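You operate a simulated robot arm through the tools that you are given. There is no shell and no other tool.

The job below is to be done with a simulated robot arm. You get a single attempt, and the scene is never put back.

TASK
Pack the grey offcut bin on the fitting table top. At the end: the red link pin stands where the green ready tag stood; the gold porous bush is in the grey offcut bin; the spool wedge stands on top of the primer pot; the grey dark bolt is in the grey offcut bin; the green ready tag stands where the spool wedge stood; whatever was shut is shut again. Leave all else as you found it, and nothing knocked over.

The check looks at the end state, three seconds after you hand in, the way a careful person would. Anything else that was tipped, shoved, dropped, spilled or broken makes it a failure.

THE ROBOT
A 5-joint arm with a two-finger parallel gripper, fixed in place. Base frame: the origin is at the foot of the arm, x ahead of it, y to its left, z up; the work surface is at about z = 0. Readings come in m, rad, newtons and seconds.
With the tool pointing down near the work surface it reaches from about 0.26 to 0.68 m from the base axis. Its first joint turns from -1.152 to 1.152 rad. The tool tilts only in the upright plane through the base axis and itself; it spins freely about its own axis. Payload 2.9 kg.
The tool frame sits at the grasp point between the pads (the TCP): z along the fingers, y along the line on which they close. The tips reach 0.03 m beyond it. Largest opening 0.11 m; finger width 0.02, thickness 0.01; the body of the gripper, 0.048 by 0.112 m, starts 0.055 m behind the TCP.
Orientation is that of the tool frame in the base frame, as [roll, pitch, yaw] about the fixed x, y, z axes, in that order (R = Rz(yaw) Ry(pitch) Rx(roll)). With the fingers straight down and closing along the base's y, the tool's x points along the base's -x, its y along +y and its z along -z.

THE INTERFACE
- The arm moves only by the tool apply_moves. Its argument "moves" is a list of rows, each an object (a shift or turn left out is 0, a gripper value left out holds the last) with "rotation": the turn, a rotation vector about the tool's x, y, z in rad, a list of three; "slide": the shift along the tool's x, y, z in cm, a list of three; "claw": the closure in counts, from 0 (fully open) to 255 (shut). In form: [{"rotation": [wx, wy, wz], "slide": [x, y, z], "claw": claw}, ...]. A call has 1 to 20 rows; each row shifts and turns the commanded pose from where the row before left it, along the tool's axes as they then stand. Rows are played at 5 a second. More than 0.05 m and 0.15 rad between two rows, or a gripper value outside its range, and nothing of the call is played. A pose out of reach is approached as far as the arm can. The call stops where the force on the tool passes 40 N (or 10 N more than at its start, if that is more) or the arm is blocked; 0.2 s more then pass. The fingers move at their own pace (about 0.108 m/s each) and stop on an object; they squeeze with about 37 N. The grip force told is the motor's: it shows also when the fingers shut on nothing. Time passes only in rows, and 0.2 s behind the last, so rows that do not move let the fingers close. It gives the time, the measured TCP pose, the force on the tool (base axes), the opening and the grip force at its end, in the units of the frame above (readings bear some noise), with the torque about the TCP (base axes, N m) and any sound that the robot's microphone picked up.
- Cameras (640 x 400 px; columns grow to the right, rows downward): "scene" is fixed at [0.0457, -0.4619, 0.5995]; the picture's right is [0.65, -0.76, 0.00], its down [-0.46, -0.39, -0.79] and it looks along [0.61, 0.51, -0.61] (base axes); focal length 339 px, centre (320, 200). "wrist" rides on the gripper at [0.072, 0.017, -0.103] in the tool frame; the picture's right is [-0.23, 0.97, 0.00], its down [-0.76, -0.18, -0.62] and it looks along [-0.61, -0.14, 0.78] (tool axes); focal length 222 px, centre (320, 200). There is no depth. A picture from a camera that has moved, and an enlarged one, comes with that camera's place and axes in the base frame and with its lens.
- capture(camera): a new picture of that camera. No time passes.
- enlarge(camera, box): a new picture of the part [left, top, right, bottom] of that camera's present view, enlarged. No time passes.
- finish_job(): hands the job in; it is judged then, once.

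Nothing tells you positions but the pictures and the camera data. Unless the task says otherwise, let go and move clear before handing in.

The tools are called as name(argument=value, ...) on one line, values as JSON. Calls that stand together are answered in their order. apply_moves: Moves the arm, as the interface text tells. Its arguments: {"type":"object","properties":{"moves":{"type":"array","items":{"type":"object","properties":{"rotation":{"type":"array","items":{"type":"number"}},"slide":{"type":"array","items":{"type":"number"}},"claw":{"type":"number"}}}}},"required":["moves"]} The other tools are called the same way: capture (camera) takes a picture; enlarge (camera, box) takes an enlarged picture of a part of a camera's view; finish_job () hands the job in.

At the start:

```text
t: 0.0
position: [0.4944, -0.0152, 0.3296]
orientation: [3.14, 0.001, 3.141]
ft_force: [-0.6, -0.4, -0.6]
wrist_torque: [-0.01, 0.01, 0.0]
opening: 0.11
gripper_force: 0.0
```

scene: 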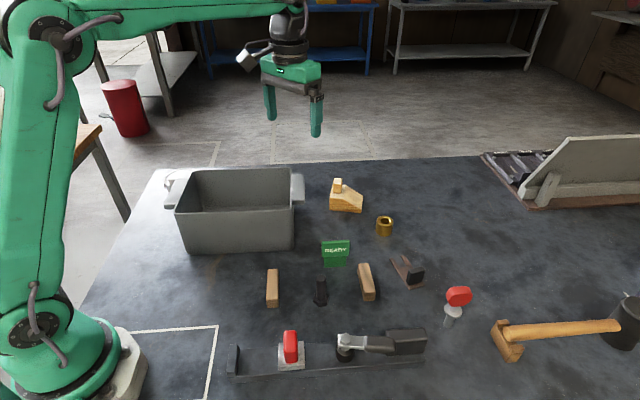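
wrist: 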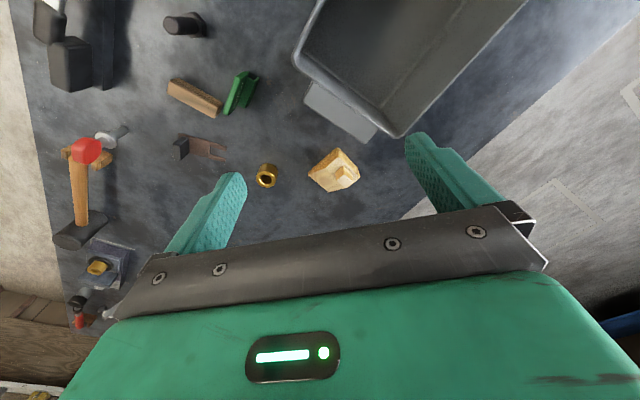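

I see a table with a grey bin at the back left, a wooden wedge, a gold bush, a green ready tag, a dark bolt, wooden blocks, a red-headed pin and a hammer. I will look closer before moving anything.

enlarge(camera="scene", box=[220, 160, 420, 320])

enlarge(camera="scene", box=[380, 240, 640, 400])

enlarge(camera="scene", box=[200, 280, 440, 400])

enlarge(camera="scene", box=[460, 120, 640, 230])

enlarge(camera="wrist", box=[0, 120, 200, 340])

enlarge(camera="wrist", box=[20, 0, 380, 220])

```text
2.50 times, centred on (320, 240) of scene
camera zoom: at [0.0457, -0.4619, 0.5995], right [0.65, -0.76, 0.0], down [-0.46, -0.39, -0.79], along [0.61, 0.51, -0.61], focal length 848 px, centre (320, 100)
```

zoom: 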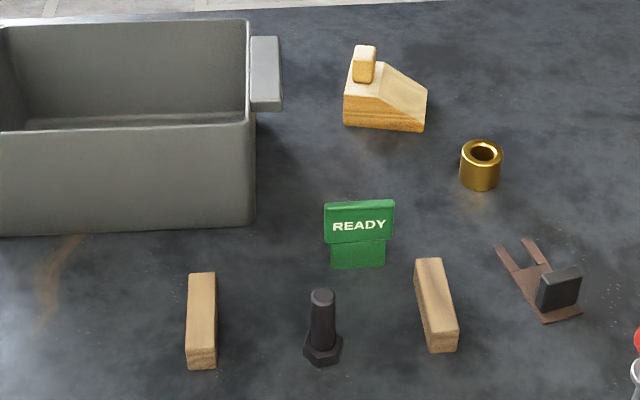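

```text
2.46 times, centred on (510, 320) of scene
camera zoom: at [0.0457, -0.4619, 0.5995], right [0.65, -0.76, 0.0], down [-0.46, -0.39, -0.79], along [0.61, 0.51, -0.61], focal length 835 px, centre (-148, -95)
```

zoom: 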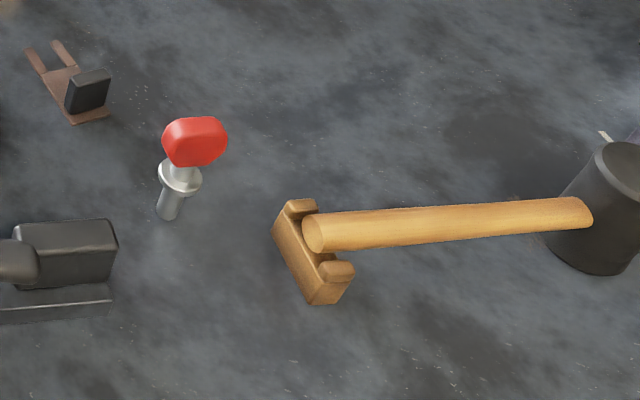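

```text
2.67 times, centred on (320, 340) of scene
camera zoom: at [0.0457, -0.4619, 0.5995], right [0.65, -0.76, 0.0], down [-0.46, -0.39, -0.79], along [0.61, 0.51, -0.61], focal length 904 px, centre (320, -173)
```

zoom: 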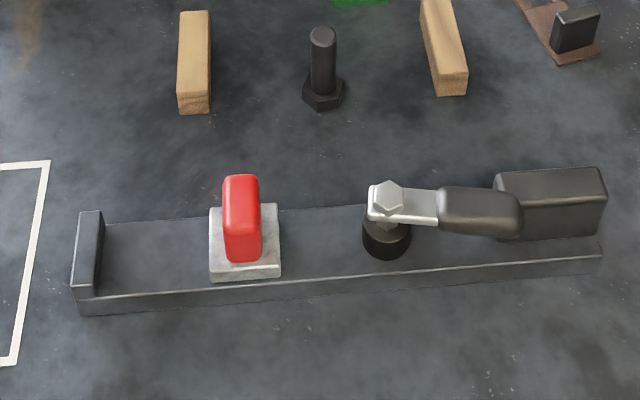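

```text
3.56 times, centred on (550, 175) of scene
camera zoom: at [0.0457, -0.4619, 0.5995], right [0.65, -0.76, 0.0], down [-0.46, -0.39, -0.79], along [0.61, 0.51, -0.61], focal length 1206 px, centre (-498, 289)
```

zoom: 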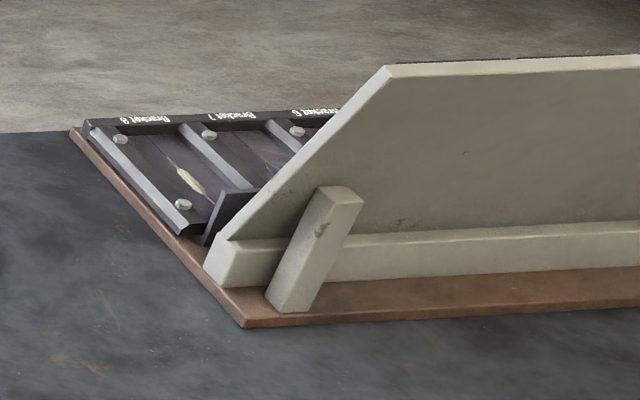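

```text
1.82 times, centred on (100, 230) of wrist
camera zoom: at [0.4219, 0.002, 0.4327], right [0.23, 0.97, 0.0], down [0.76, -0.18, 0.62], along [0.61, -0.14, -0.78], focal length 404 px, centre (720, 146)
```

zoom: 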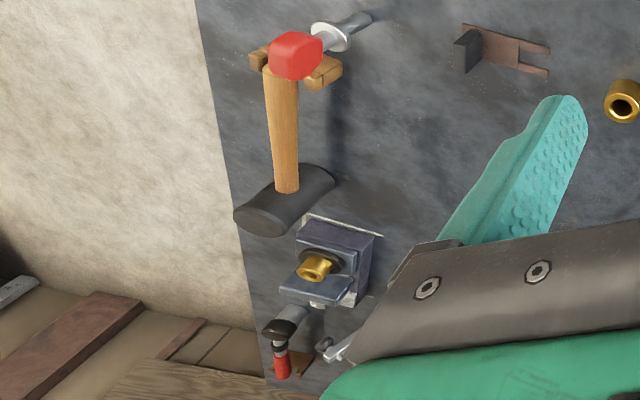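

```text
1.78 times, centred on (200, 110) of wrist
camera zoom: at [0.4219, 0.002, 0.4327], right [0.23, 0.97, 0.0], down [0.76, -0.18, 0.62], along [0.61, -0.14, -0.78], focal length 395 px, centre (533, 360)
```

zoom: 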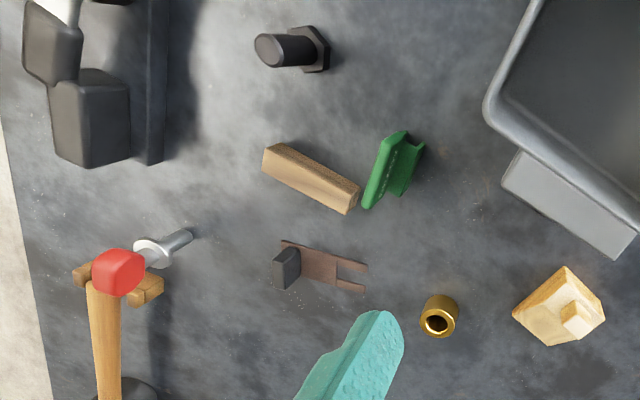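

From the two pictures I place the bush near (0.65, -0.17), the tag near (0.47, -0.145), the bolt near (0.37, -0.19), the red-headed pin near (0.495, -0.41) and the wedge near (0.65, -0.04). I have not found the primer pot yet, so I will move the wrist camera, staying high, to look at the right side.

apply_moves(moves=[{"slide": [0.9, -4.7, 0]}, {"slide": [0.9, -4.7, 0]}, {"slide": [0.9, -4.7, 0]}, {"slide": [0.9, -4.7, 0]}, {"slide": [0.9, -4.7, 0]}, {"rotation": [0, 0, 0.14]}, {"rotation": [0, 0, 0.14]}, {"rotation": [0, 0, 0.14]}, {"rotation": [0, 0, 0.14]}, {"rotation": [0, 0, 0.14]}, {"rotation": [0, 0, 0.14]}])

capture(camera="wrist")

capture(camera="scene")

```text
t: 2.4
position: [0.4498, -0.2505, 0.3284]
orientation: [-3.141, 0.0, 2.298]
ft_force: [-0.3, -0.1, -0.7]
wrist_torque: [0.01, -0.01, -0.02]
opening: 0.1101
gripper_force: 0.0
```

```text
taken
camera wrist: at [0.414, -0.1846, 0.4324], right [0.88, 0.48, 0.0], down [0.37, -0.69, 0.62], along [0.3, -0.55, -0.78], focal length 222 px, centre (320, 200)
```

wrist: 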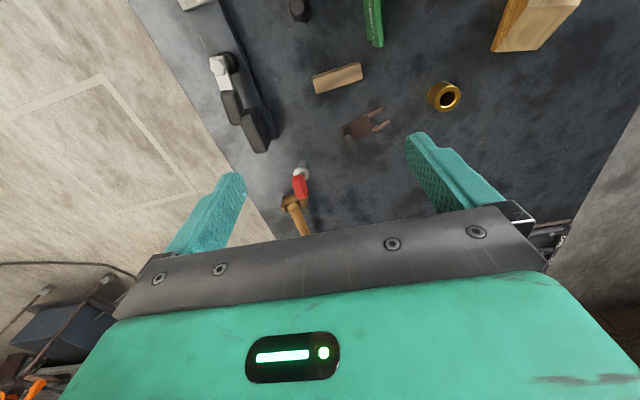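

```text
taken
```

scene: 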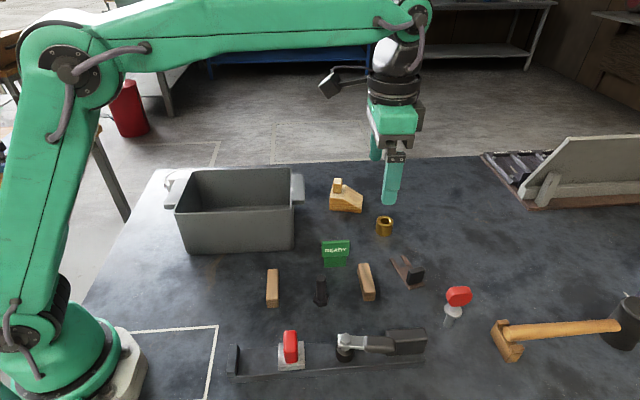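

The primer pot is not on the right-hand side of this view. Next I will turn back, move over toward the bin and look into it and beyond it.

apply_moves(moves=[{"rotation": [0, 0, -0.14]}, {"rotation": [0, 0, -0.14]}, {"rotation": [0, 0, -0.14]}, {"rotation": [0, 0, -0.14]}, {"rotation": [0, 0, -0.14]}, {"rotation": [0, 0, -0.14]}, {"slide": [0.5, 4.5, -1]}, {"slide": [0.5, 4.5, -1]}, {"slide": [0.5, 4.5, -1]}, {"slide": [0.5, 4.5, -1]}, {"slide": [0.5, 4.5, -1]}, {"slide": [0.5, 4.5, -1]}, {"rotation": [0, 0, -0.15]}, {"rotation": [0, 0, -0.15]}, {"rotation": [0, 0, -0.15]}, {"rotation": [0, 0, -0.15]}, {"rotation": [0, 0, -0.15]}])

capture(camera="wrist")

capture(camera="scene")

```text
t: 6.0
position: [0.4178, 0.0205, 0.3901]
orientation: [3.141, -0.001, -2.389]
ft_force: [0.5, -0.2, -0.1]
wrist_torque: [0.01, 0.01, 0.01]
opening: 0.11
gripper_force: 0.3
```

```text
taken
camera wrist: at [0.3547, -0.0172, 0.4931], right [-0.5, 0.87, 0.0], down [0.68, 0.39, 0.62], along [0.54, 0.31, -0.78], focal length 222 px, centre (320, 200)
```

wrist: 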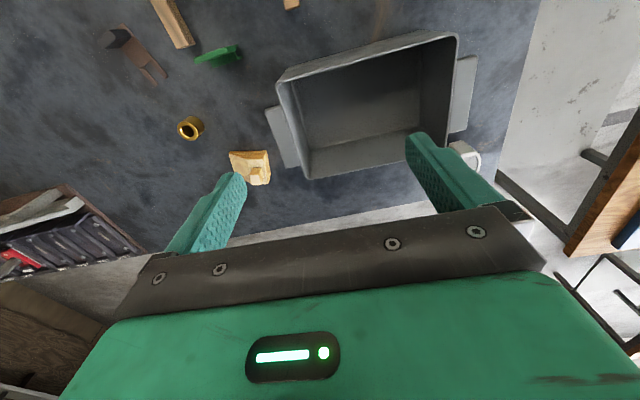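

```text
taken
```

scene: 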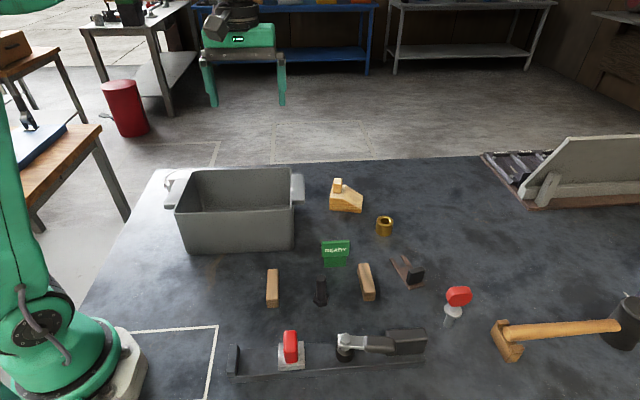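

There is something pale and round behind the bin at the far left corner of the table. I will enlarge that area and the rack behind the panel.

enlarge(camera="wrist", box=[400, 80, 560, 220])

enlarge(camera="scene", box=[140, 140, 320, 260])

enlarge(camera="wrist", box=[0, 160, 180, 300])

enlarge(camera="wrist", box=[250, 20, 500, 190])

```text
2.86 times, centred on (480, 150) of wrist
camera zoom: at [0.3547, -0.0172, 0.4931], right [-0.5, 0.87, 0.0], down [0.68, 0.39, 0.62], along [0.54, 0.31, -0.78], focal length 635 px, centre (-137, 343)
```

zoom: 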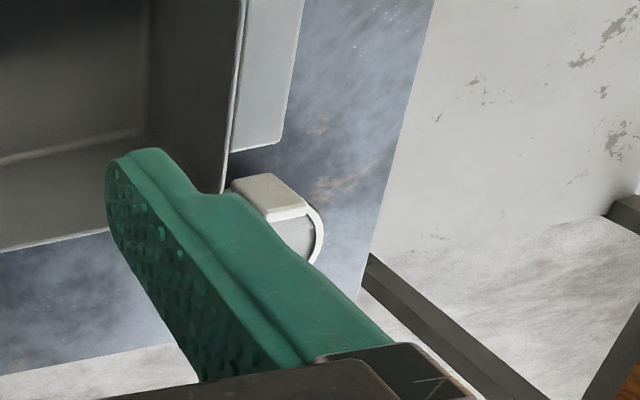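

```text
3.33 times, centred on (230, 200) of scene
camera zoom: at [0.0457, -0.4619, 0.5995], right [0.65, -0.76, 0.0], down [-0.46, -0.39, -0.79], along [0.61, 0.51, -0.61], focal length 1131 px, centre (620, 200)
```

zoom: 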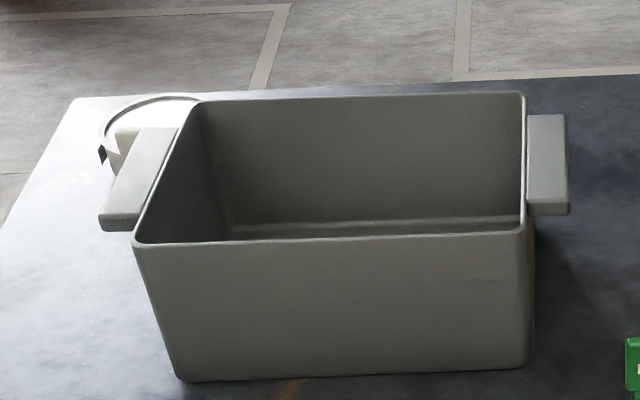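

```text
2.86 times, centred on (90, 230) of wrist
camera zoom: at [0.3547, -0.0172, 0.4931], right [-0.5, 0.87, 0.0], down [0.68, 0.39, 0.62], along [0.54, 0.31, -0.78], focal length 635 px, centre (977, 114)
```

zoom: 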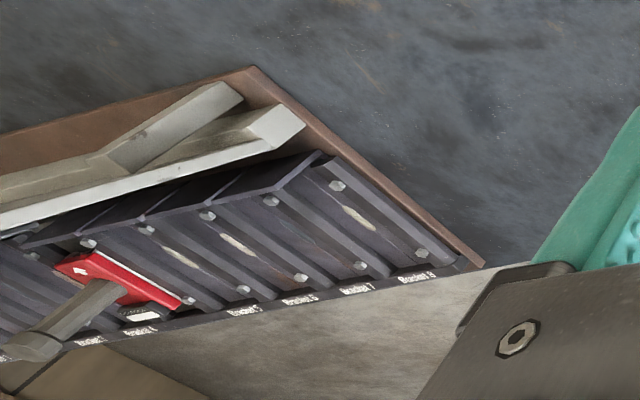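

```text
2.35 times, centred on (375, 105) of wrist
camera zoom: at [0.3547, -0.0172, 0.4931], right [-0.5, 0.87, 0.0], down [0.68, 0.39, 0.62], along [0.54, 0.31, -0.78], focal length 523 px, centre (191, 424)
```

zoom: 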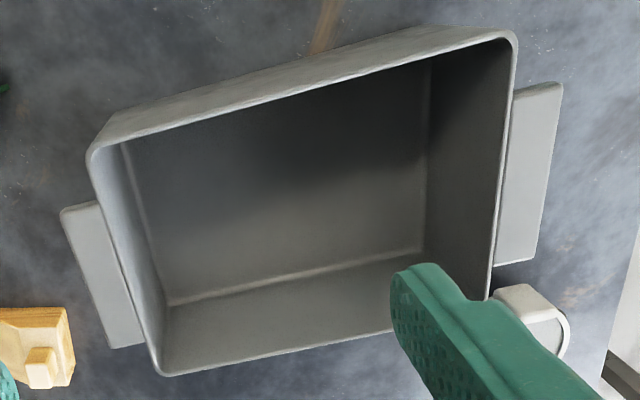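

Behind the bin's left end there is a pale pot, at about (0.385, 0.375), most likely the primer pot. The bin itself is empty, with its centre near (0.42, 0.11), turned about 45°, and its rim near z = 0.13. I will turn the camera toward the pot.

apply_moves(moves=[{"rotation": [0, 0, -0.15]}, {"rotation": [0, 0, -0.15]}, {"rotation": [0, 0, -0.15]}, {"rotation": [0, 0, -0.15]}, {"slide": [-4.5, 1.1, 0]}, {"slide": [-4.5, 1.1, 0]}])

capture(camera="wrist")

enlarge(camera="wrist", box=[250, 60, 420, 200])

```text
t: 7.4
position: [0.417, 0.1144, 0.3886]
orientation: [3.14, 0.001, -1.794]
ft_force: [-0.1, 0.3, -0.4]
wrist_torque: [-0.02, 0.02, -0.01]
opening: 0.11
gripper_force: 0.1
```

```text
taken
camera wrist: at [0.3832, 0.0471, 0.4917], right [-0.9, 0.44, 0.0], down [0.34, 0.7, 0.62], along [0.27, 0.56, -0.78], focal length 222 px, centre (320, 200)
```

wrist: 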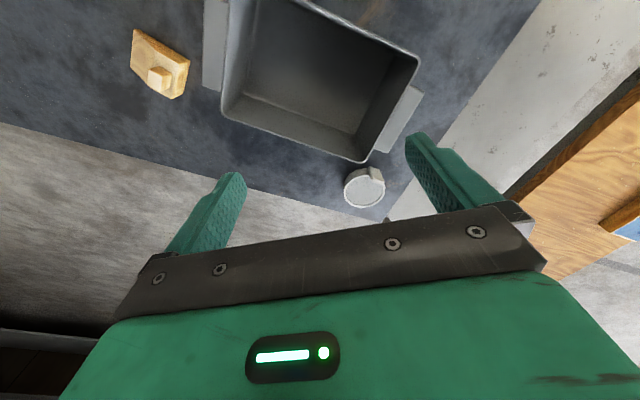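

```text
2.86 times, centred on (335, 130) of wrist
camera zoom: at [0.3832, 0.0471, 0.4917], right [-0.9, 0.44, 0.0], down [0.34, 0.7, 0.62], along [0.27, 0.56, -0.78], focal length 635 px, centre (277, 400)
```

zoom: 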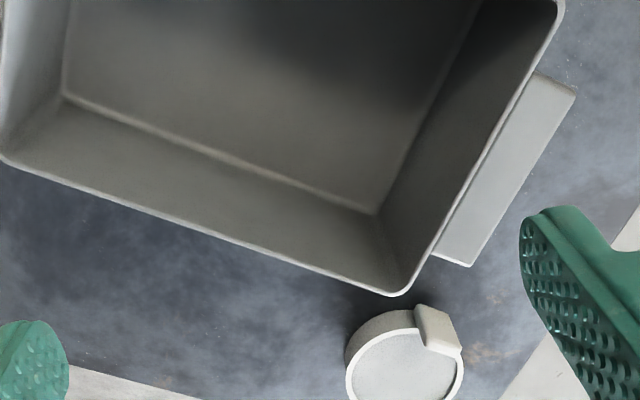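

The pot is round with a raised rim and a block on its edge, with its centre near (0.42, 0.37). I will lower the camera for a closer look at what its top is like.

apply_moves(moves=[{"slide": [-3.2, 0.7, 3.6]}, {"slide": [-3.2, 0.7, 3.6]}, {"slide": [-3.2, 0.7, 3.6]}])

capture(camera="wrist")

capture(camera="scene")

```text
t: 8.2
position: [0.4183, 0.2109, 0.2809]
orientation: [-3.141, 0.001, -1.794]
ft_force: [-0.9, -0.1, -1.2]
wrist_torque: [0.01, 0.03, -0.01]
opening: 0.1097
gripper_force: 0.0
```

```text
taken
camera wrist: at [0.3846, 0.1437, 0.3854], right [-0.9, 0.44, 0.0], down [0.34, 0.7, 0.62], along [0.27, 0.56, -0.78], focal length 222 px, centre (320, 200)
```

wrist: 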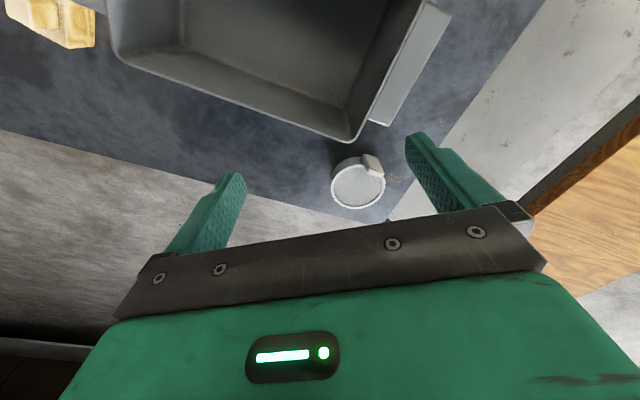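

```text
taken
```

scene: 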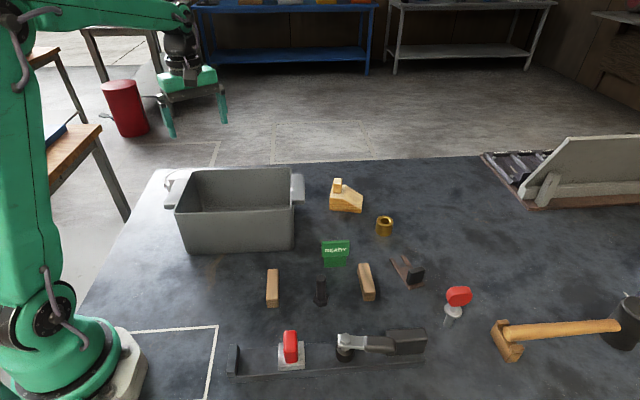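

enlarge(camera="wrist", box=[310, 130, 410, 220])

enlarge(camera="scene", box=[155, 150, 215, 190])

```text
4.44 times, centred on (360, 175) of wrist
camera zoom: at [0.3846, 0.1437, 0.3854], right [-0.9, 0.44, 0.0], down [0.34, 0.7, 0.62], along [0.27, 0.56, -0.78], focal length 987 px, centre (142, 311)
```

zoom: 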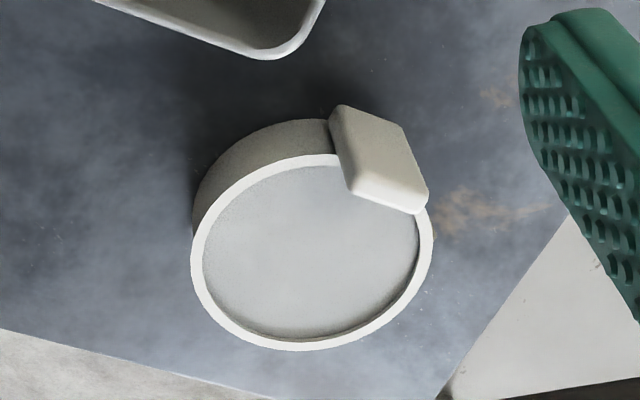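

```text
10.00 times, centred on (185, 170) of scene
camera zoom: at [0.0457, -0.4619, 0.5995], right [0.65, -0.76, 0.0], down [-0.46, -0.39, -0.79], along [0.61, 0.51, -0.61], focal length 3392 px, centre (1670, 500)
```

zoom: 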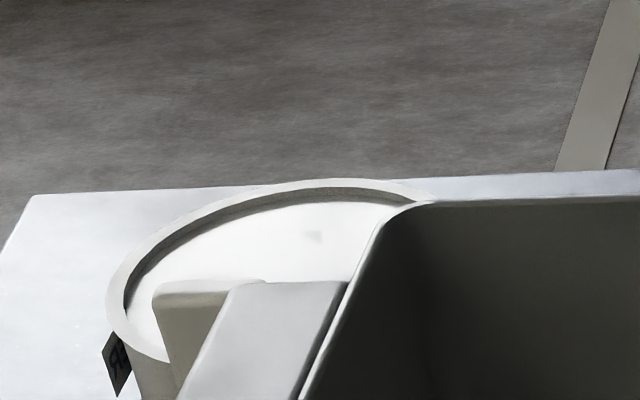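

The primer pot is a shallow round tin, about 3 cm tall and 10 cm across, with a raised rim and a block on its side nearest the bin. Its centre is near (0.425, 0.40). Next I will get close views of the wedge and the other objects.

apply_moves(moves=[{"rotation": [0, 0, 0.15]}, {"rotation": [0, 0, 0.15]}, {"rotation": [0, 0, 0.15]}, {"rotation": [0, 0, 0.15]}, {"rotation": [0, 0, 0.15]}, {"rotation": [0, 0, 0.15]}, {"rotation": [0, 0, 0.15]}, {"rotation": [0, 0, 0.15]}, {"rotation": [0, 0, 0.148]}, {"slide": [-2.0, -4.2, 0]}, {"slide": [-2.0, -4.2, 0]}, {"slide": [-2.0, -4.2, 0]}, {"slide": [-2.0, -4.2, 0]}, {"slide": [-2.0, -4.2, 0]}, {"slide": [-2.0, -4.2, 0]}])

capture(camera="wrist")

enlarge(camera="wrist", box=[250, 60, 410, 210])

```text
t: 11.4
position: [0.5389, -0.0414, 0.2795]
orientation: [3.141, 0.0, -3.14]
ft_force: [-0.5, -0.4, -0.1]
wrist_torque: [0.03, 0.01, 0.02]
opening: 0.1102
gripper_force: 0.1
```

```text
taken
camera wrist: at [0.4667, -0.0262, 0.3828], right [0.22, 0.97, 0.0], down [0.76, -0.18, 0.62], along [0.61, -0.14, -0.78], focal length 222 px, centre (320, 200)
```

wrist: 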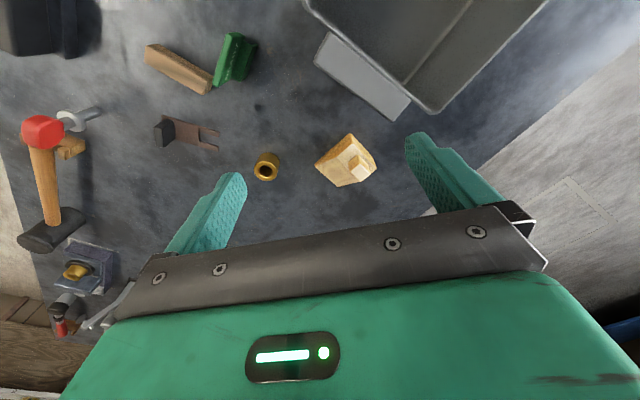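

```text
2.67 times, centred on (330, 135) of wrist
camera zoom: at [0.4667, -0.0262, 0.3828], right [0.22, 0.97, 0.0], down [0.76, -0.18, 0.62], along [0.61, -0.14, -0.78], focal length 592 px, centre (293, 373)
```

zoom: 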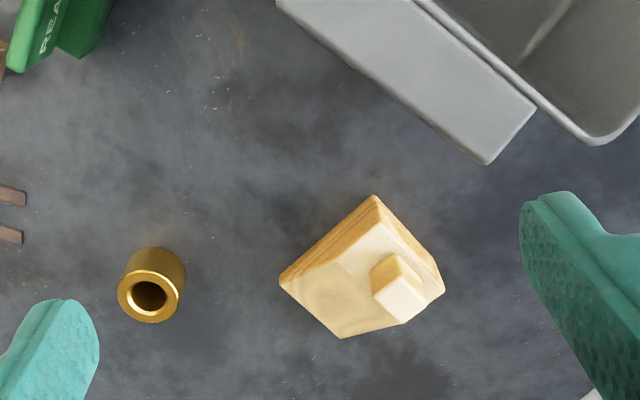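

I can see the wedge's long side running at about 45–60° on the table, with the bush just to its right. I will enlarge the scene view of both to get their shapes.

enlarge(camera="scene", box=[315, 165, 415, 245])

enlarge(camera="wrist", box=[300, 120, 390, 195])

enlarge(camera="wrist", box=[130, 20, 290, 160])

enlarge(camera="wrist", box=[10, 90, 130, 250])

```text
5.00 times, centred on (365, 205) of scene
camera zoom: at [0.0457, -0.4618, 0.5995], right [0.65, -0.76, 0.0], down [-0.46, -0.39, -0.79], along [0.61, 0.51, -0.61], focal length 1696 px, centre (95, 175)
```

zoom: 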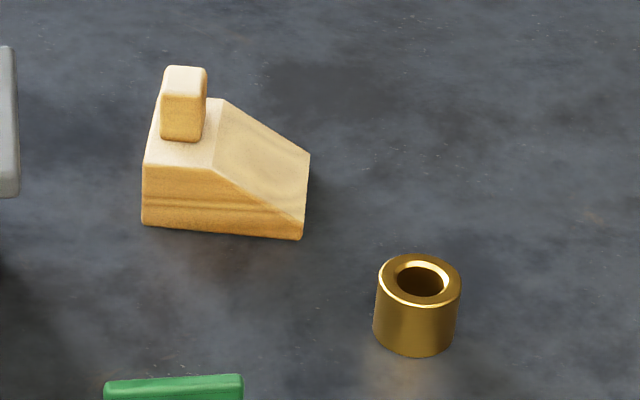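

```text
5.33 times, centred on (345, 158) of wrist
camera zoom: at [0.4667, -0.0262, 0.3828], right [0.22, 0.97, 0.0], down [0.76, -0.18, 0.62], along [0.61, -0.14, -0.78], focal length 1185 px, centre (187, 427)
```

zoom: 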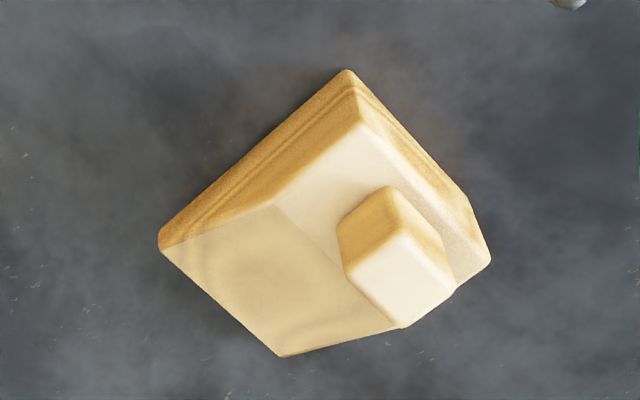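

```text
2.86 times, centred on (210, 90) of wrist
camera zoom: at [0.4667, -0.0262, 0.3828], right [0.22, 0.97, 0.0], down [0.76, -0.18, 0.62], along [0.61, -0.14, -0.78], focal length 635 px, centre (634, 514)
```

zoom: 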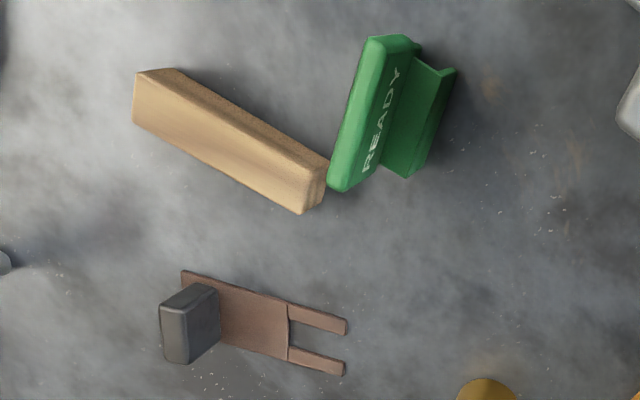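

```text
2.50 times, centred on (70, 170) of wrist
camera zoom: at [0.4667, -0.0262, 0.3828], right [0.22, 0.97, 0.0], down [0.76, -0.18, 0.62], along [0.61, -0.14, -0.78], focal length 555 px, centre (945, 275)
```

zoom: 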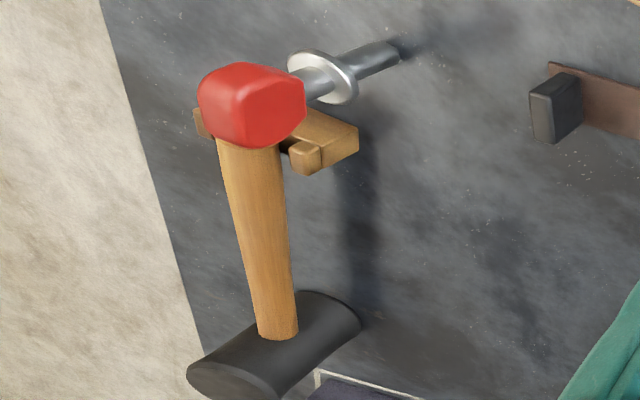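

I now place the wedge with its footprint centred near (0.68, -0.03), 9 by 6.6 cm, tall end toward the bin, and its knob near (0.671, -0.006) with its top at about z = 0.067. The bush is near (0.65, -0.17), 4.5 cm wide and 3.3 cm high. I will take the bush first, starting with a move above it to check alignment.

apply_moves(moves=[{"slide": [-2.2, -2.56, 2.6], "claw": 80}, {"slide": [-2.2, -2.56, 2.6]}, {"slide": [-2.2, -2.56, 2.6]}, {"slide": [-2.2, -2.56, 2.6]}, {"slide": [-2.3, -2.56, 2.6]}, {"slide": [0, 0, 0]}])

capture(camera="wrist")

capture(camera="scene")

```text
t: 12.8
position: [0.6484, -0.1687, 0.1503]
orientation: [-3.141, -0.002, -3.14]
ft_force: [0.7, 0.5, 0.0]
wrist_torque: [0.0, 0.03, 0.01]
opening: 0.0755
gripper_force: 0.1
```

```text
taken
camera wrist: at [0.575, -0.1522, 0.254], right [0.23, 0.97, 0.0], down [0.76, -0.18, 0.62], along [0.61, -0.14, -0.78], focal length 222 px, centre (320, 200)
```

wrist: 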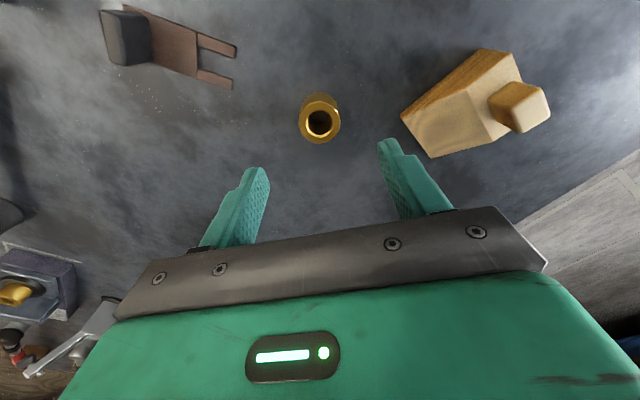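

```text
taken
```

scene: 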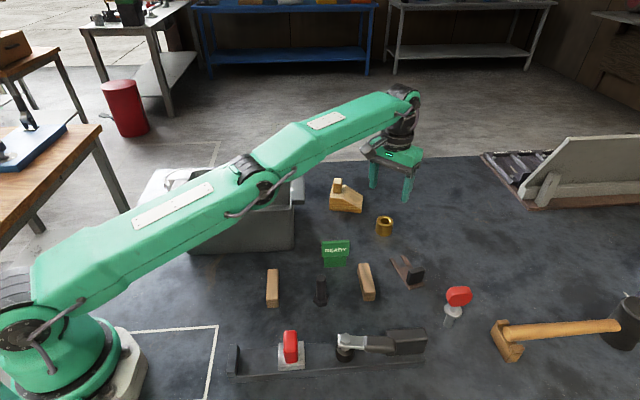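

The bush sits almost exactly under the gripper, about 4 mm farther out. I will correct that, descend to about z = 0.036 and close on it.

apply_moves(moves=[{"slide": [-0.2, -0.05, 3]}, {"slide": [-0.2, -0.05, 3]}, {"slide": [0, 0, 3]}, {"slide": [0, 0, 1.4]}, {"slide": [0, 0, 1.0]}, {"slide": [0, 0, 0]}])

capture(camera="wrist")

enlarge(camera="scene", box=[315, 150, 435, 250])

```text
t: 14.2
position: [0.6536, -0.1703, 0.0367]
orientation: [3.141, 0.0, -3.14]
ft_force: [0.1, 0.6, -0.5]
wrist_torque: [0.0, -0.02, -0.04]
opening: 0.0753
gripper_force: 0.0
```

```text
taken
camera wrist: at [0.5813, -0.153, 0.1401], right [0.23, 0.97, 0.0], down [0.76, -0.18, 0.62], along [0.61, -0.14, -0.78], focal length 222 px, centre (320, 200)
```

wrist: 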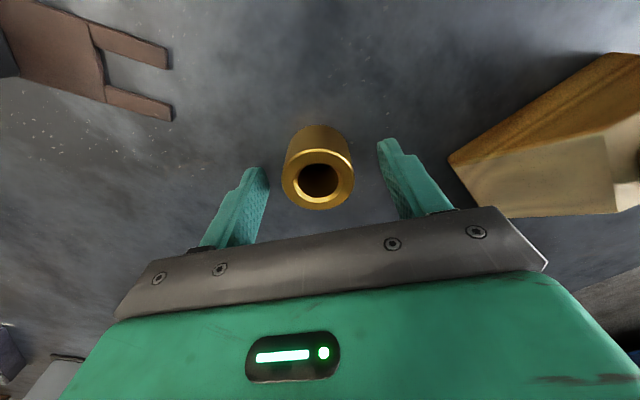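

```text
4.00 times, centred on (375, 200) of scene
camera zoom: at [0.0457, -0.4619, 0.5995], right [0.65, -0.76, 0.0], down [-0.46, -0.39, -0.79], along [0.61, 0.51, -0.61], focal length 1357 px, centre (100, 200)
```

zoom: 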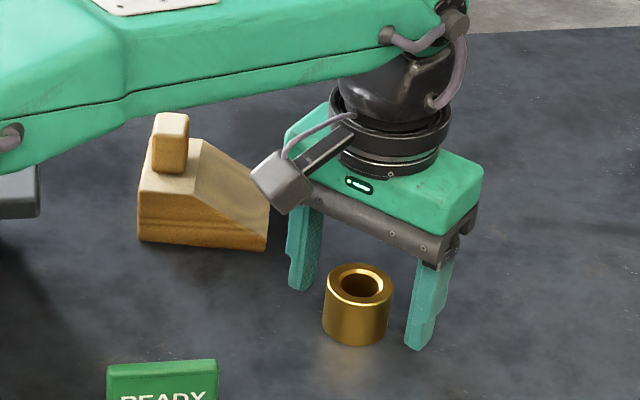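

The bush sits centred between the fingers. I will close on it and then lift slightly to check the grip.

apply_moves(moves=[{"claw": 200}, {}, {}, {}, {"slide": [0, 0, -1]}, {"slide": [0, 0, -3]}, {"slide": [0, 0, -3]}])

enlarge(camera="scene", box=[315, 130, 435, 230])

capture(camera="wrist")

```text
t: 15.8
position: [0.6524, -0.1708, 0.1056]
orientation: [3.142, 0.002, -3.139]
ft_force: [0.1, 0.0, -0.5]
wrist_torque: [0.0, 0.01, 0.01]
opening: 0.0237
gripper_force: 0.1
```

```text
4.00 times, centred on (375, 180) of scene
camera zoom: at [0.0457, -0.4619, 0.5995], right [0.65, -0.76, 0.0], down [-0.46, -0.39, -0.79], along [0.61, 0.51, -0.61], focal length 1357 px, centre (100, 280)
```

zoom: 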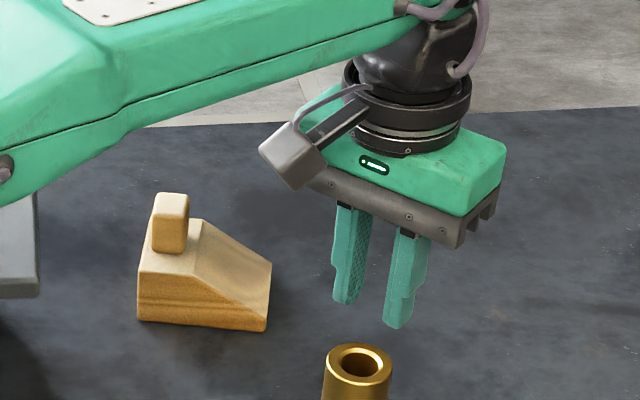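

```text
taken
camera wrist: at [0.5798, -0.1542, 0.2104], right [0.23, 0.97, 0.0], down [0.76, -0.18, 0.62], along [0.61, -0.14, -0.78], focal length 222 px, centre (320, 200)
```

wrist: 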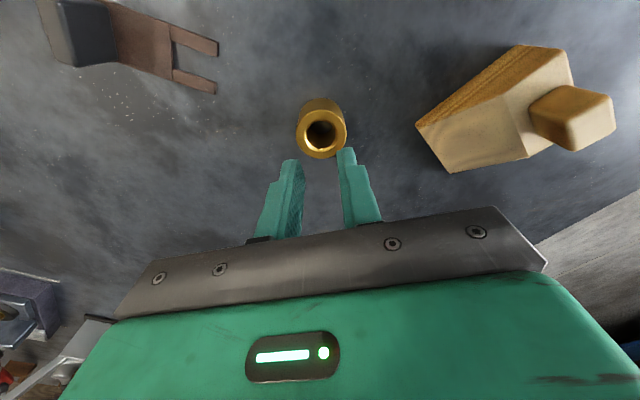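

The fingers shut to 2.4 cm and came up empty, and the bush is still standing where it was. I will look closely at it and at the finger shape before trying again.

enlarge(camera="wrist", box=[240, 80, 400, 230])

enlarge(camera="scene", box=[355, 170, 425, 250])

```text
2.67 times, centred on (320, 155) of wrist
camera zoom: at [0.5798, -0.1542, 0.2104], right [0.23, 0.97, 0.0], down [0.76, -0.18, 0.62], along [0.61, -0.14, -0.78], focal length 592 px, centre (320, 320)
```

zoom: 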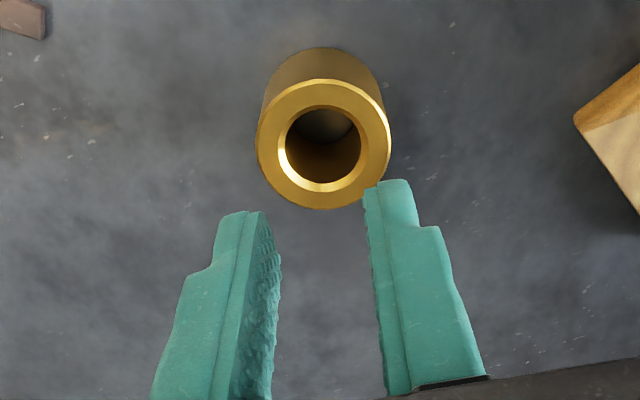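

```text
5.00 times, centred on (390, 210) of scene
camera zoom: at [0.0457, -0.4619, 0.5995], right [0.65, -0.76, 0.0], down [-0.46, -0.39, -0.79], along [0.61, 0.51, -0.61], focal length 1696 px, centre (-30, 150)
```

zoom: 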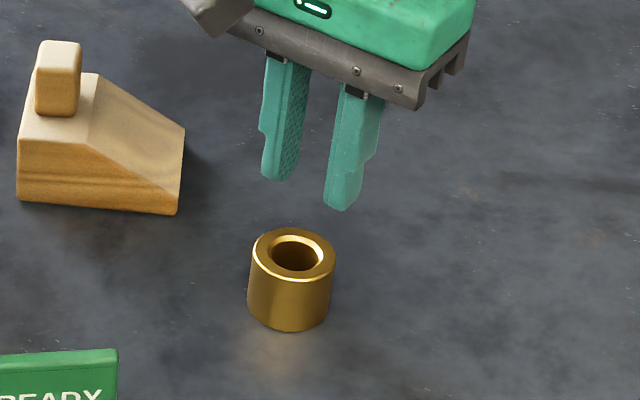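

The bush has not moved and is centred under the fingers, so the grip must have slipped on the lift, or the partial closure (200) was too weak. I will retry with full closure and check the reading before lifting.

apply_moves(moves=[{"claw": 80}, {}, {"slide": [0, 0, 3]}, {"slide": [0, 0, 3]}, {"slide": [0.1, 0.05, 0.9]}, {}, {"claw": 255}, {}, {}, {}])

capture(camera="wrist")

enlarge(camera="scene", box=[355, 170, 425, 250])

```text
t: 18.0
position: [0.6525, -0.1696, 0.0366]
orientation: [-3.14, -0.001, -3.14]
ft_force: [0.2, 0.4, 0.1]
wrist_torque: [-0.03, -0.05, 0.04]
opening: 0.0397
gripper_force: 36.4
```

```text
taken
camera wrist: at [0.5797, -0.153, 0.1408], right [0.23, 0.97, 0.0], down [0.76, -0.18, 0.62], along [0.61, -0.14, -0.78], focal length 222 px, centre (320, 200)
```

wrist: 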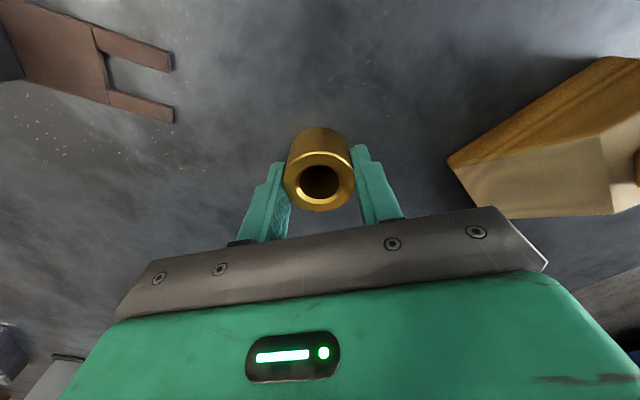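

```text
5.00 times, centred on (390, 210) of scene
camera zoom: at [0.0457, -0.4619, 0.5995], right [0.65, -0.76, 0.0], down [-0.46, -0.39, -0.79], along [0.61, 0.51, -0.61], focal length 1696 px, centre (-30, 150)
```

zoom: 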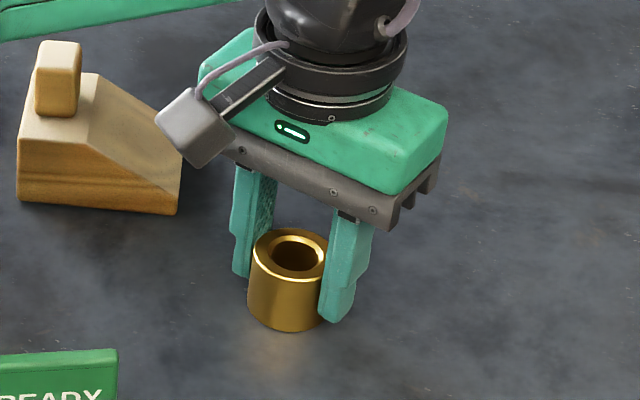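

The fingers now hold the bush at 4 cm with full force. I will lift slowly and check that it comes along.

apply_moves(moves=[{"slide": [0, 0, -0.3]}, {"slide": [0, 0, -0.5]}, {"slide": [0, 0, -0.7]}, {"slide": [0, 0, -1]}, {}])

enlarge(camera="scene", box=[355, 170, 425, 250])

```text
t: 19.2
position: [0.6532, -0.1689, 0.0632]
orientation: [3.141, 0.0, -3.141]
ft_force: [-0.1, 0.6, -1.8]
wrist_torque: [-0.03, -0.03, -0.02]
opening: 0.0399
gripper_force: 36.8
```

```text
5.00 times, centred on (390, 210) of scene
camera zoom: at [0.0457, -0.4619, 0.5995], right [0.65, -0.76, 0.0], down [-0.46, -0.39, -0.79], along [0.61, 0.51, -0.61], focal length 1696 px, centre (-30, 150)
```

zoom: 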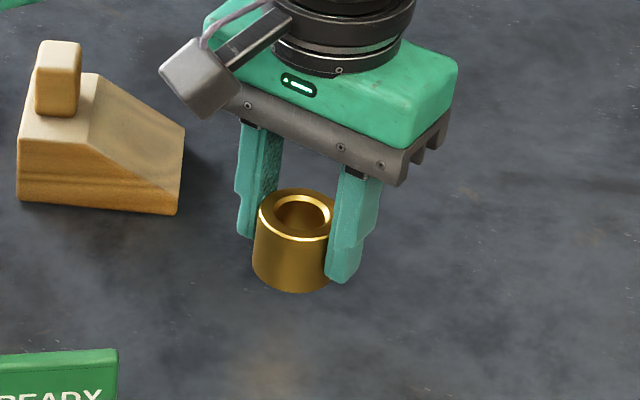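

The bush is held firmly. I will lift it to about z = 0.24, turn to line up with the bin's axes and carry it over the bin's near-right half.

apply_moves(moves=[{"slide": [1, 0, -3]}, {"slide": [1, 0, -4.5]}, {"slide": [1, 0, -4.5]}, {"slide": [1, 0, -4.5]}, {"slide": [1, 0, -1.2]}, {"rotation": [0, 0, 0.137]}, {"rotation": [0, 0, 0.137]}, {"rotation": [0, 0, 0.137]}, {"rotation": [0, 0, 0.137]}, {"rotation": [0, 0, 0.137]}, {"rotation": [0, 0, 0.137]}, {}])

```text
t: 21.8
position: [0.6033, -0.169, 0.2408]
orientation: [3.141, 0.001, 2.319]
ft_force: [0.6, -1.0, -3.1]
wrist_torque: [-0.03, -0.02, -0.01]
opening: 0.0396
gripper_force: 36.7
```

The bush is still held at z = 0.24. Now I carry it across to a point over the bin's right half.

apply_moves(moves=[{"slide": [3.97, 0.86, 0]}, {"slide": [3.97, 0.86, 0]}, {"slide": [3.97, 0.86, 0]}, {"slide": [3.97, 0.86, 0]}, {"slide": [3.97, 0.86, 0]}, {"slide": [3.97, 0.86, 0]}, {"slide": [3.97, 0.86, 0]}, {}])

capture(camera="scene")

capture(camera="wrist")

```text
t: 23.6
position: [0.4569, 0.0776, 0.2404]
orientation: [3.141, 0.0, 2.321]
ft_force: [0.8, 0.5, -2.7]
wrist_torque: [0.03, 0.04, 0.01]
opening: 0.0398
gripper_force: 37.2
```

```text
taken
```

scene: 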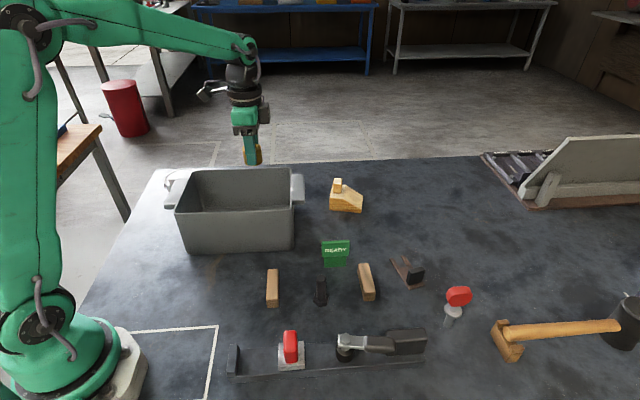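

```text
taken
camera wrist: at [0.4192, 0.142, 0.3436], right [0.87, 0.5, 0.0], down [0.39, -0.68, 0.62], along [0.31, -0.54, -0.78], focal length 222 px, centre (320, 200)
```

wrist: 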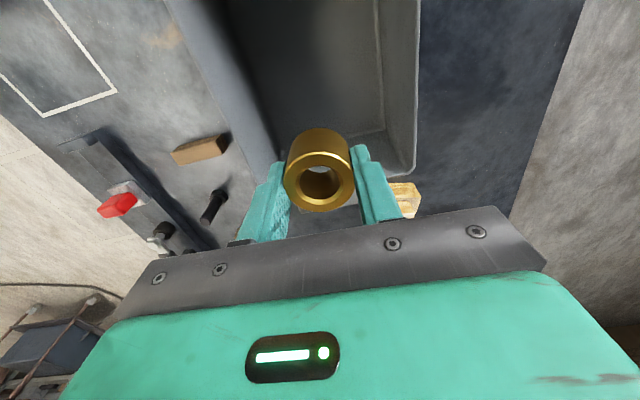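

The bush hangs over the right half of the bin. I will enlarge the wrist view to check clearance to the bin walls before lowering.

enlarge(camera="wrist", box=[150, 0, 440, 250])

enlarge(camera="scene", box=[150, 60, 330, 260])

```text
1.60 times, centred on (295, 125) of wrist
camera zoom: at [0.4192, 0.142, 0.3436], right [0.87, 0.5, 0.0], down [0.39, -0.68, 0.62], along [0.31, -0.54, -0.78], focal length 355 px, centre (360, 320)
```

zoom: 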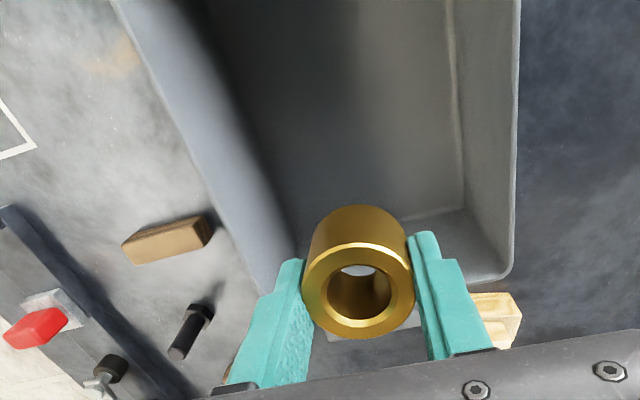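

```text
2.00 times, centred on (240, 160) of scene
camera zoom: at [0.0457, -0.4618, 0.5995], right [0.65, -0.76, 0.0], down [-0.46, -0.39, -0.79], along [0.61, 0.51, -0.61], focal length 678 px, centre (480, 280)
```

zoom: 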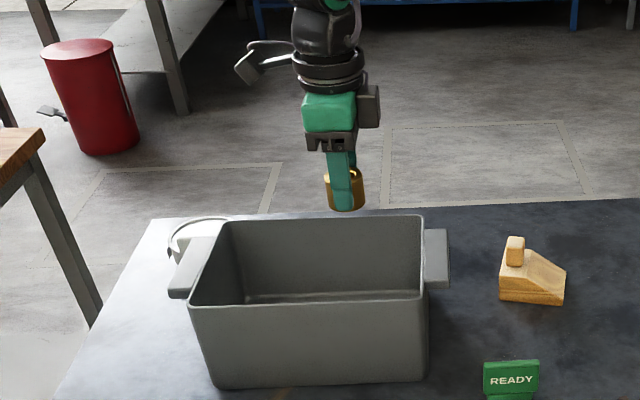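

The bush is centred across the bin, about 4.8 cm from the bin's middle toward the right end. I will lower it inside to just above the floor.

apply_moves(moves=[{"slide": [0, 0, 4]}, {"slide": [0, 0, 4]}, {"slide": [0, 0, 4]}, {"slide": [0, 0, 3]}, {"slide": [0, 0, 2]}, {"slide": [0, 0, 1.5]}, {}])

capture(camera="wrist")

enlarge(camera="scene", box=[150, 60, 330, 260])

```text
t: 25.2
position: [0.4566, 0.0743, 0.0524]
orientation: [3.14, -0.001, 2.319]
ft_force: [-0.6, -0.3, -2.5]
wrist_torque: [-0.04, 0.01, 0.05]
opening: 0.0394
gripper_force: 37.3
```

```text
taken
camera wrist: at [0.4202, 0.1392, 0.1579], right [0.87, 0.5, 0.0], down [0.39, -0.68, 0.62], along [0.31, -0.54, -0.78], focal length 222 px, centre (320, 200)
```

wrist: 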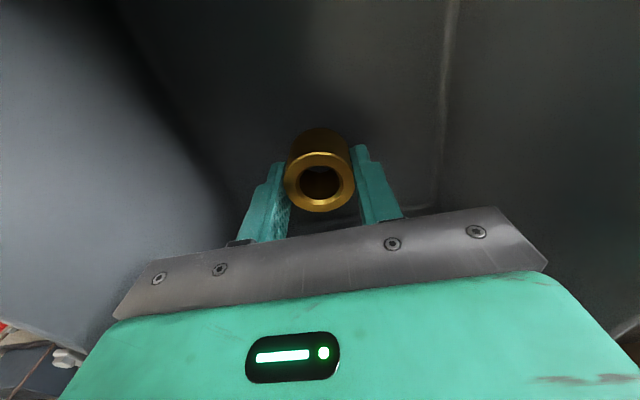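

```text
2.00 times, centred on (240, 160) of scene
camera zoom: at [0.0457, -0.4619, 0.5995], right [0.65, -0.76, 0.0], down [-0.46, -0.39, -0.79], along [0.61, 0.51, -0.61], focal length 678 px, centre (480, 280)
```

zoom: 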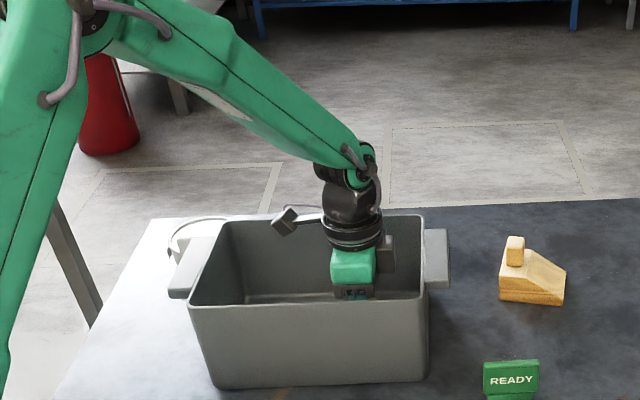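

The gripper is inside the bin clear of the walls. I will lower the last centimetre in small steps and watch the vertical force.

apply_moves(moves=[{"slide": [0, 0, 0.3]}, {"slide": [0, 0, 0.3]}, {"slide": [0, 0, 0.2]}, {}])

```text
t: 26.2
position: [0.4586, 0.0757, 0.0469]
orientation: [3.14, 0.0, 2.32]
ft_force: [0.0, 0.6, -1.5]
wrist_torque: [-0.02, 0.01, 0.0]
opening: 0.0395
gripper_force: 37.4
```

apply_moves(moves=[{"slide": [0, 0, 0.3]}, {}])

apply_moves(moves=[{"slide": [0, 0, 0.3]}, {}])

```text
t: 26.8
position: [0.4579, 0.0754, 0.0447]
orientation: [3.14, 0.0, 2.321]
ft_force: [0.0, 0.1, -2.9]
wrist_torque: [0.02, -0.03, 0.0]
opening: 0.0397
gripper_force: 37.4
```

```text
t: 27.4
position: [0.4578, 0.075, 0.0415]
orientation: [-3.141, -0.001, 2.321]
ft_force: [-0.2, -0.2, -0.6]
wrist_torque: [0.03, -0.03, 0.0]
opening: 0.0395
gripper_force: 36.9
```

The weight has come off the gripper, so the bush is at the bin floor. I will open gently, rise out of the bin and look.

apply_moves(moves=[{"claw": 110}, {}, {}, {"slide": [0, 0, -2]}, {"slide": [0, 0, -4]}, {"slide": [0, 0, -4.5]}, {"slide": [0, 0, -4.5]}, {"slide": [0, 0, -4.5]}, {"slide": [0, 0, -3]}])

capture(camera="wrist")

capture(camera="scene")

```text
t: 29.4
position: [0.459, 0.0736, 0.2657]
orientation: [3.14, -0.001, 2.321]
ft_force: [-0.3, 0.6, 0.3]
wrist_torque: [0.03, 0.0, -0.03]
opening: 0.0628
gripper_force: 0.2
```

```text
taken
camera wrist: at [0.4218, 0.1378, 0.3691], right [0.87, 0.5, 0.0], down [0.39, -0.68, 0.62], along [0.31, -0.54, -0.78], focal length 222 px, centre (320, 200)
```

wrist: 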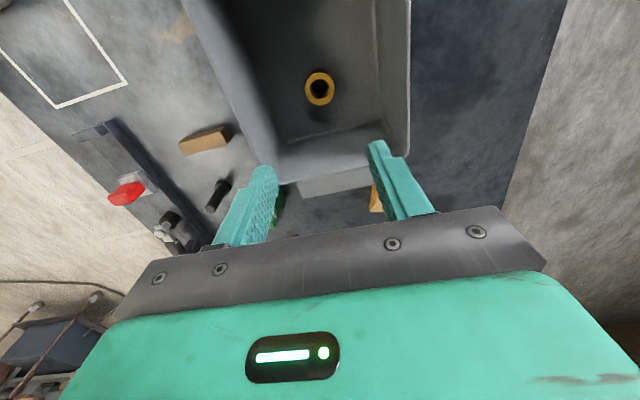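

```text
taken
```

scene: 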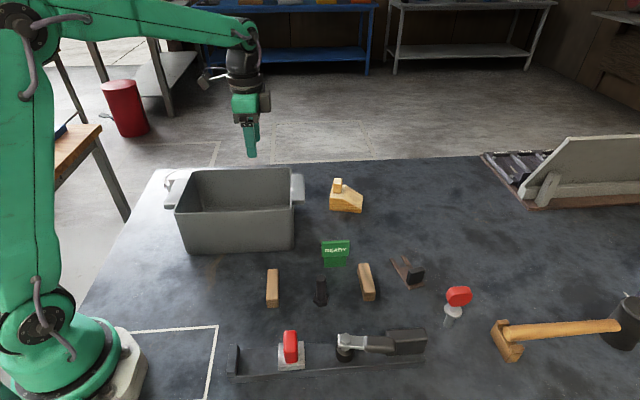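

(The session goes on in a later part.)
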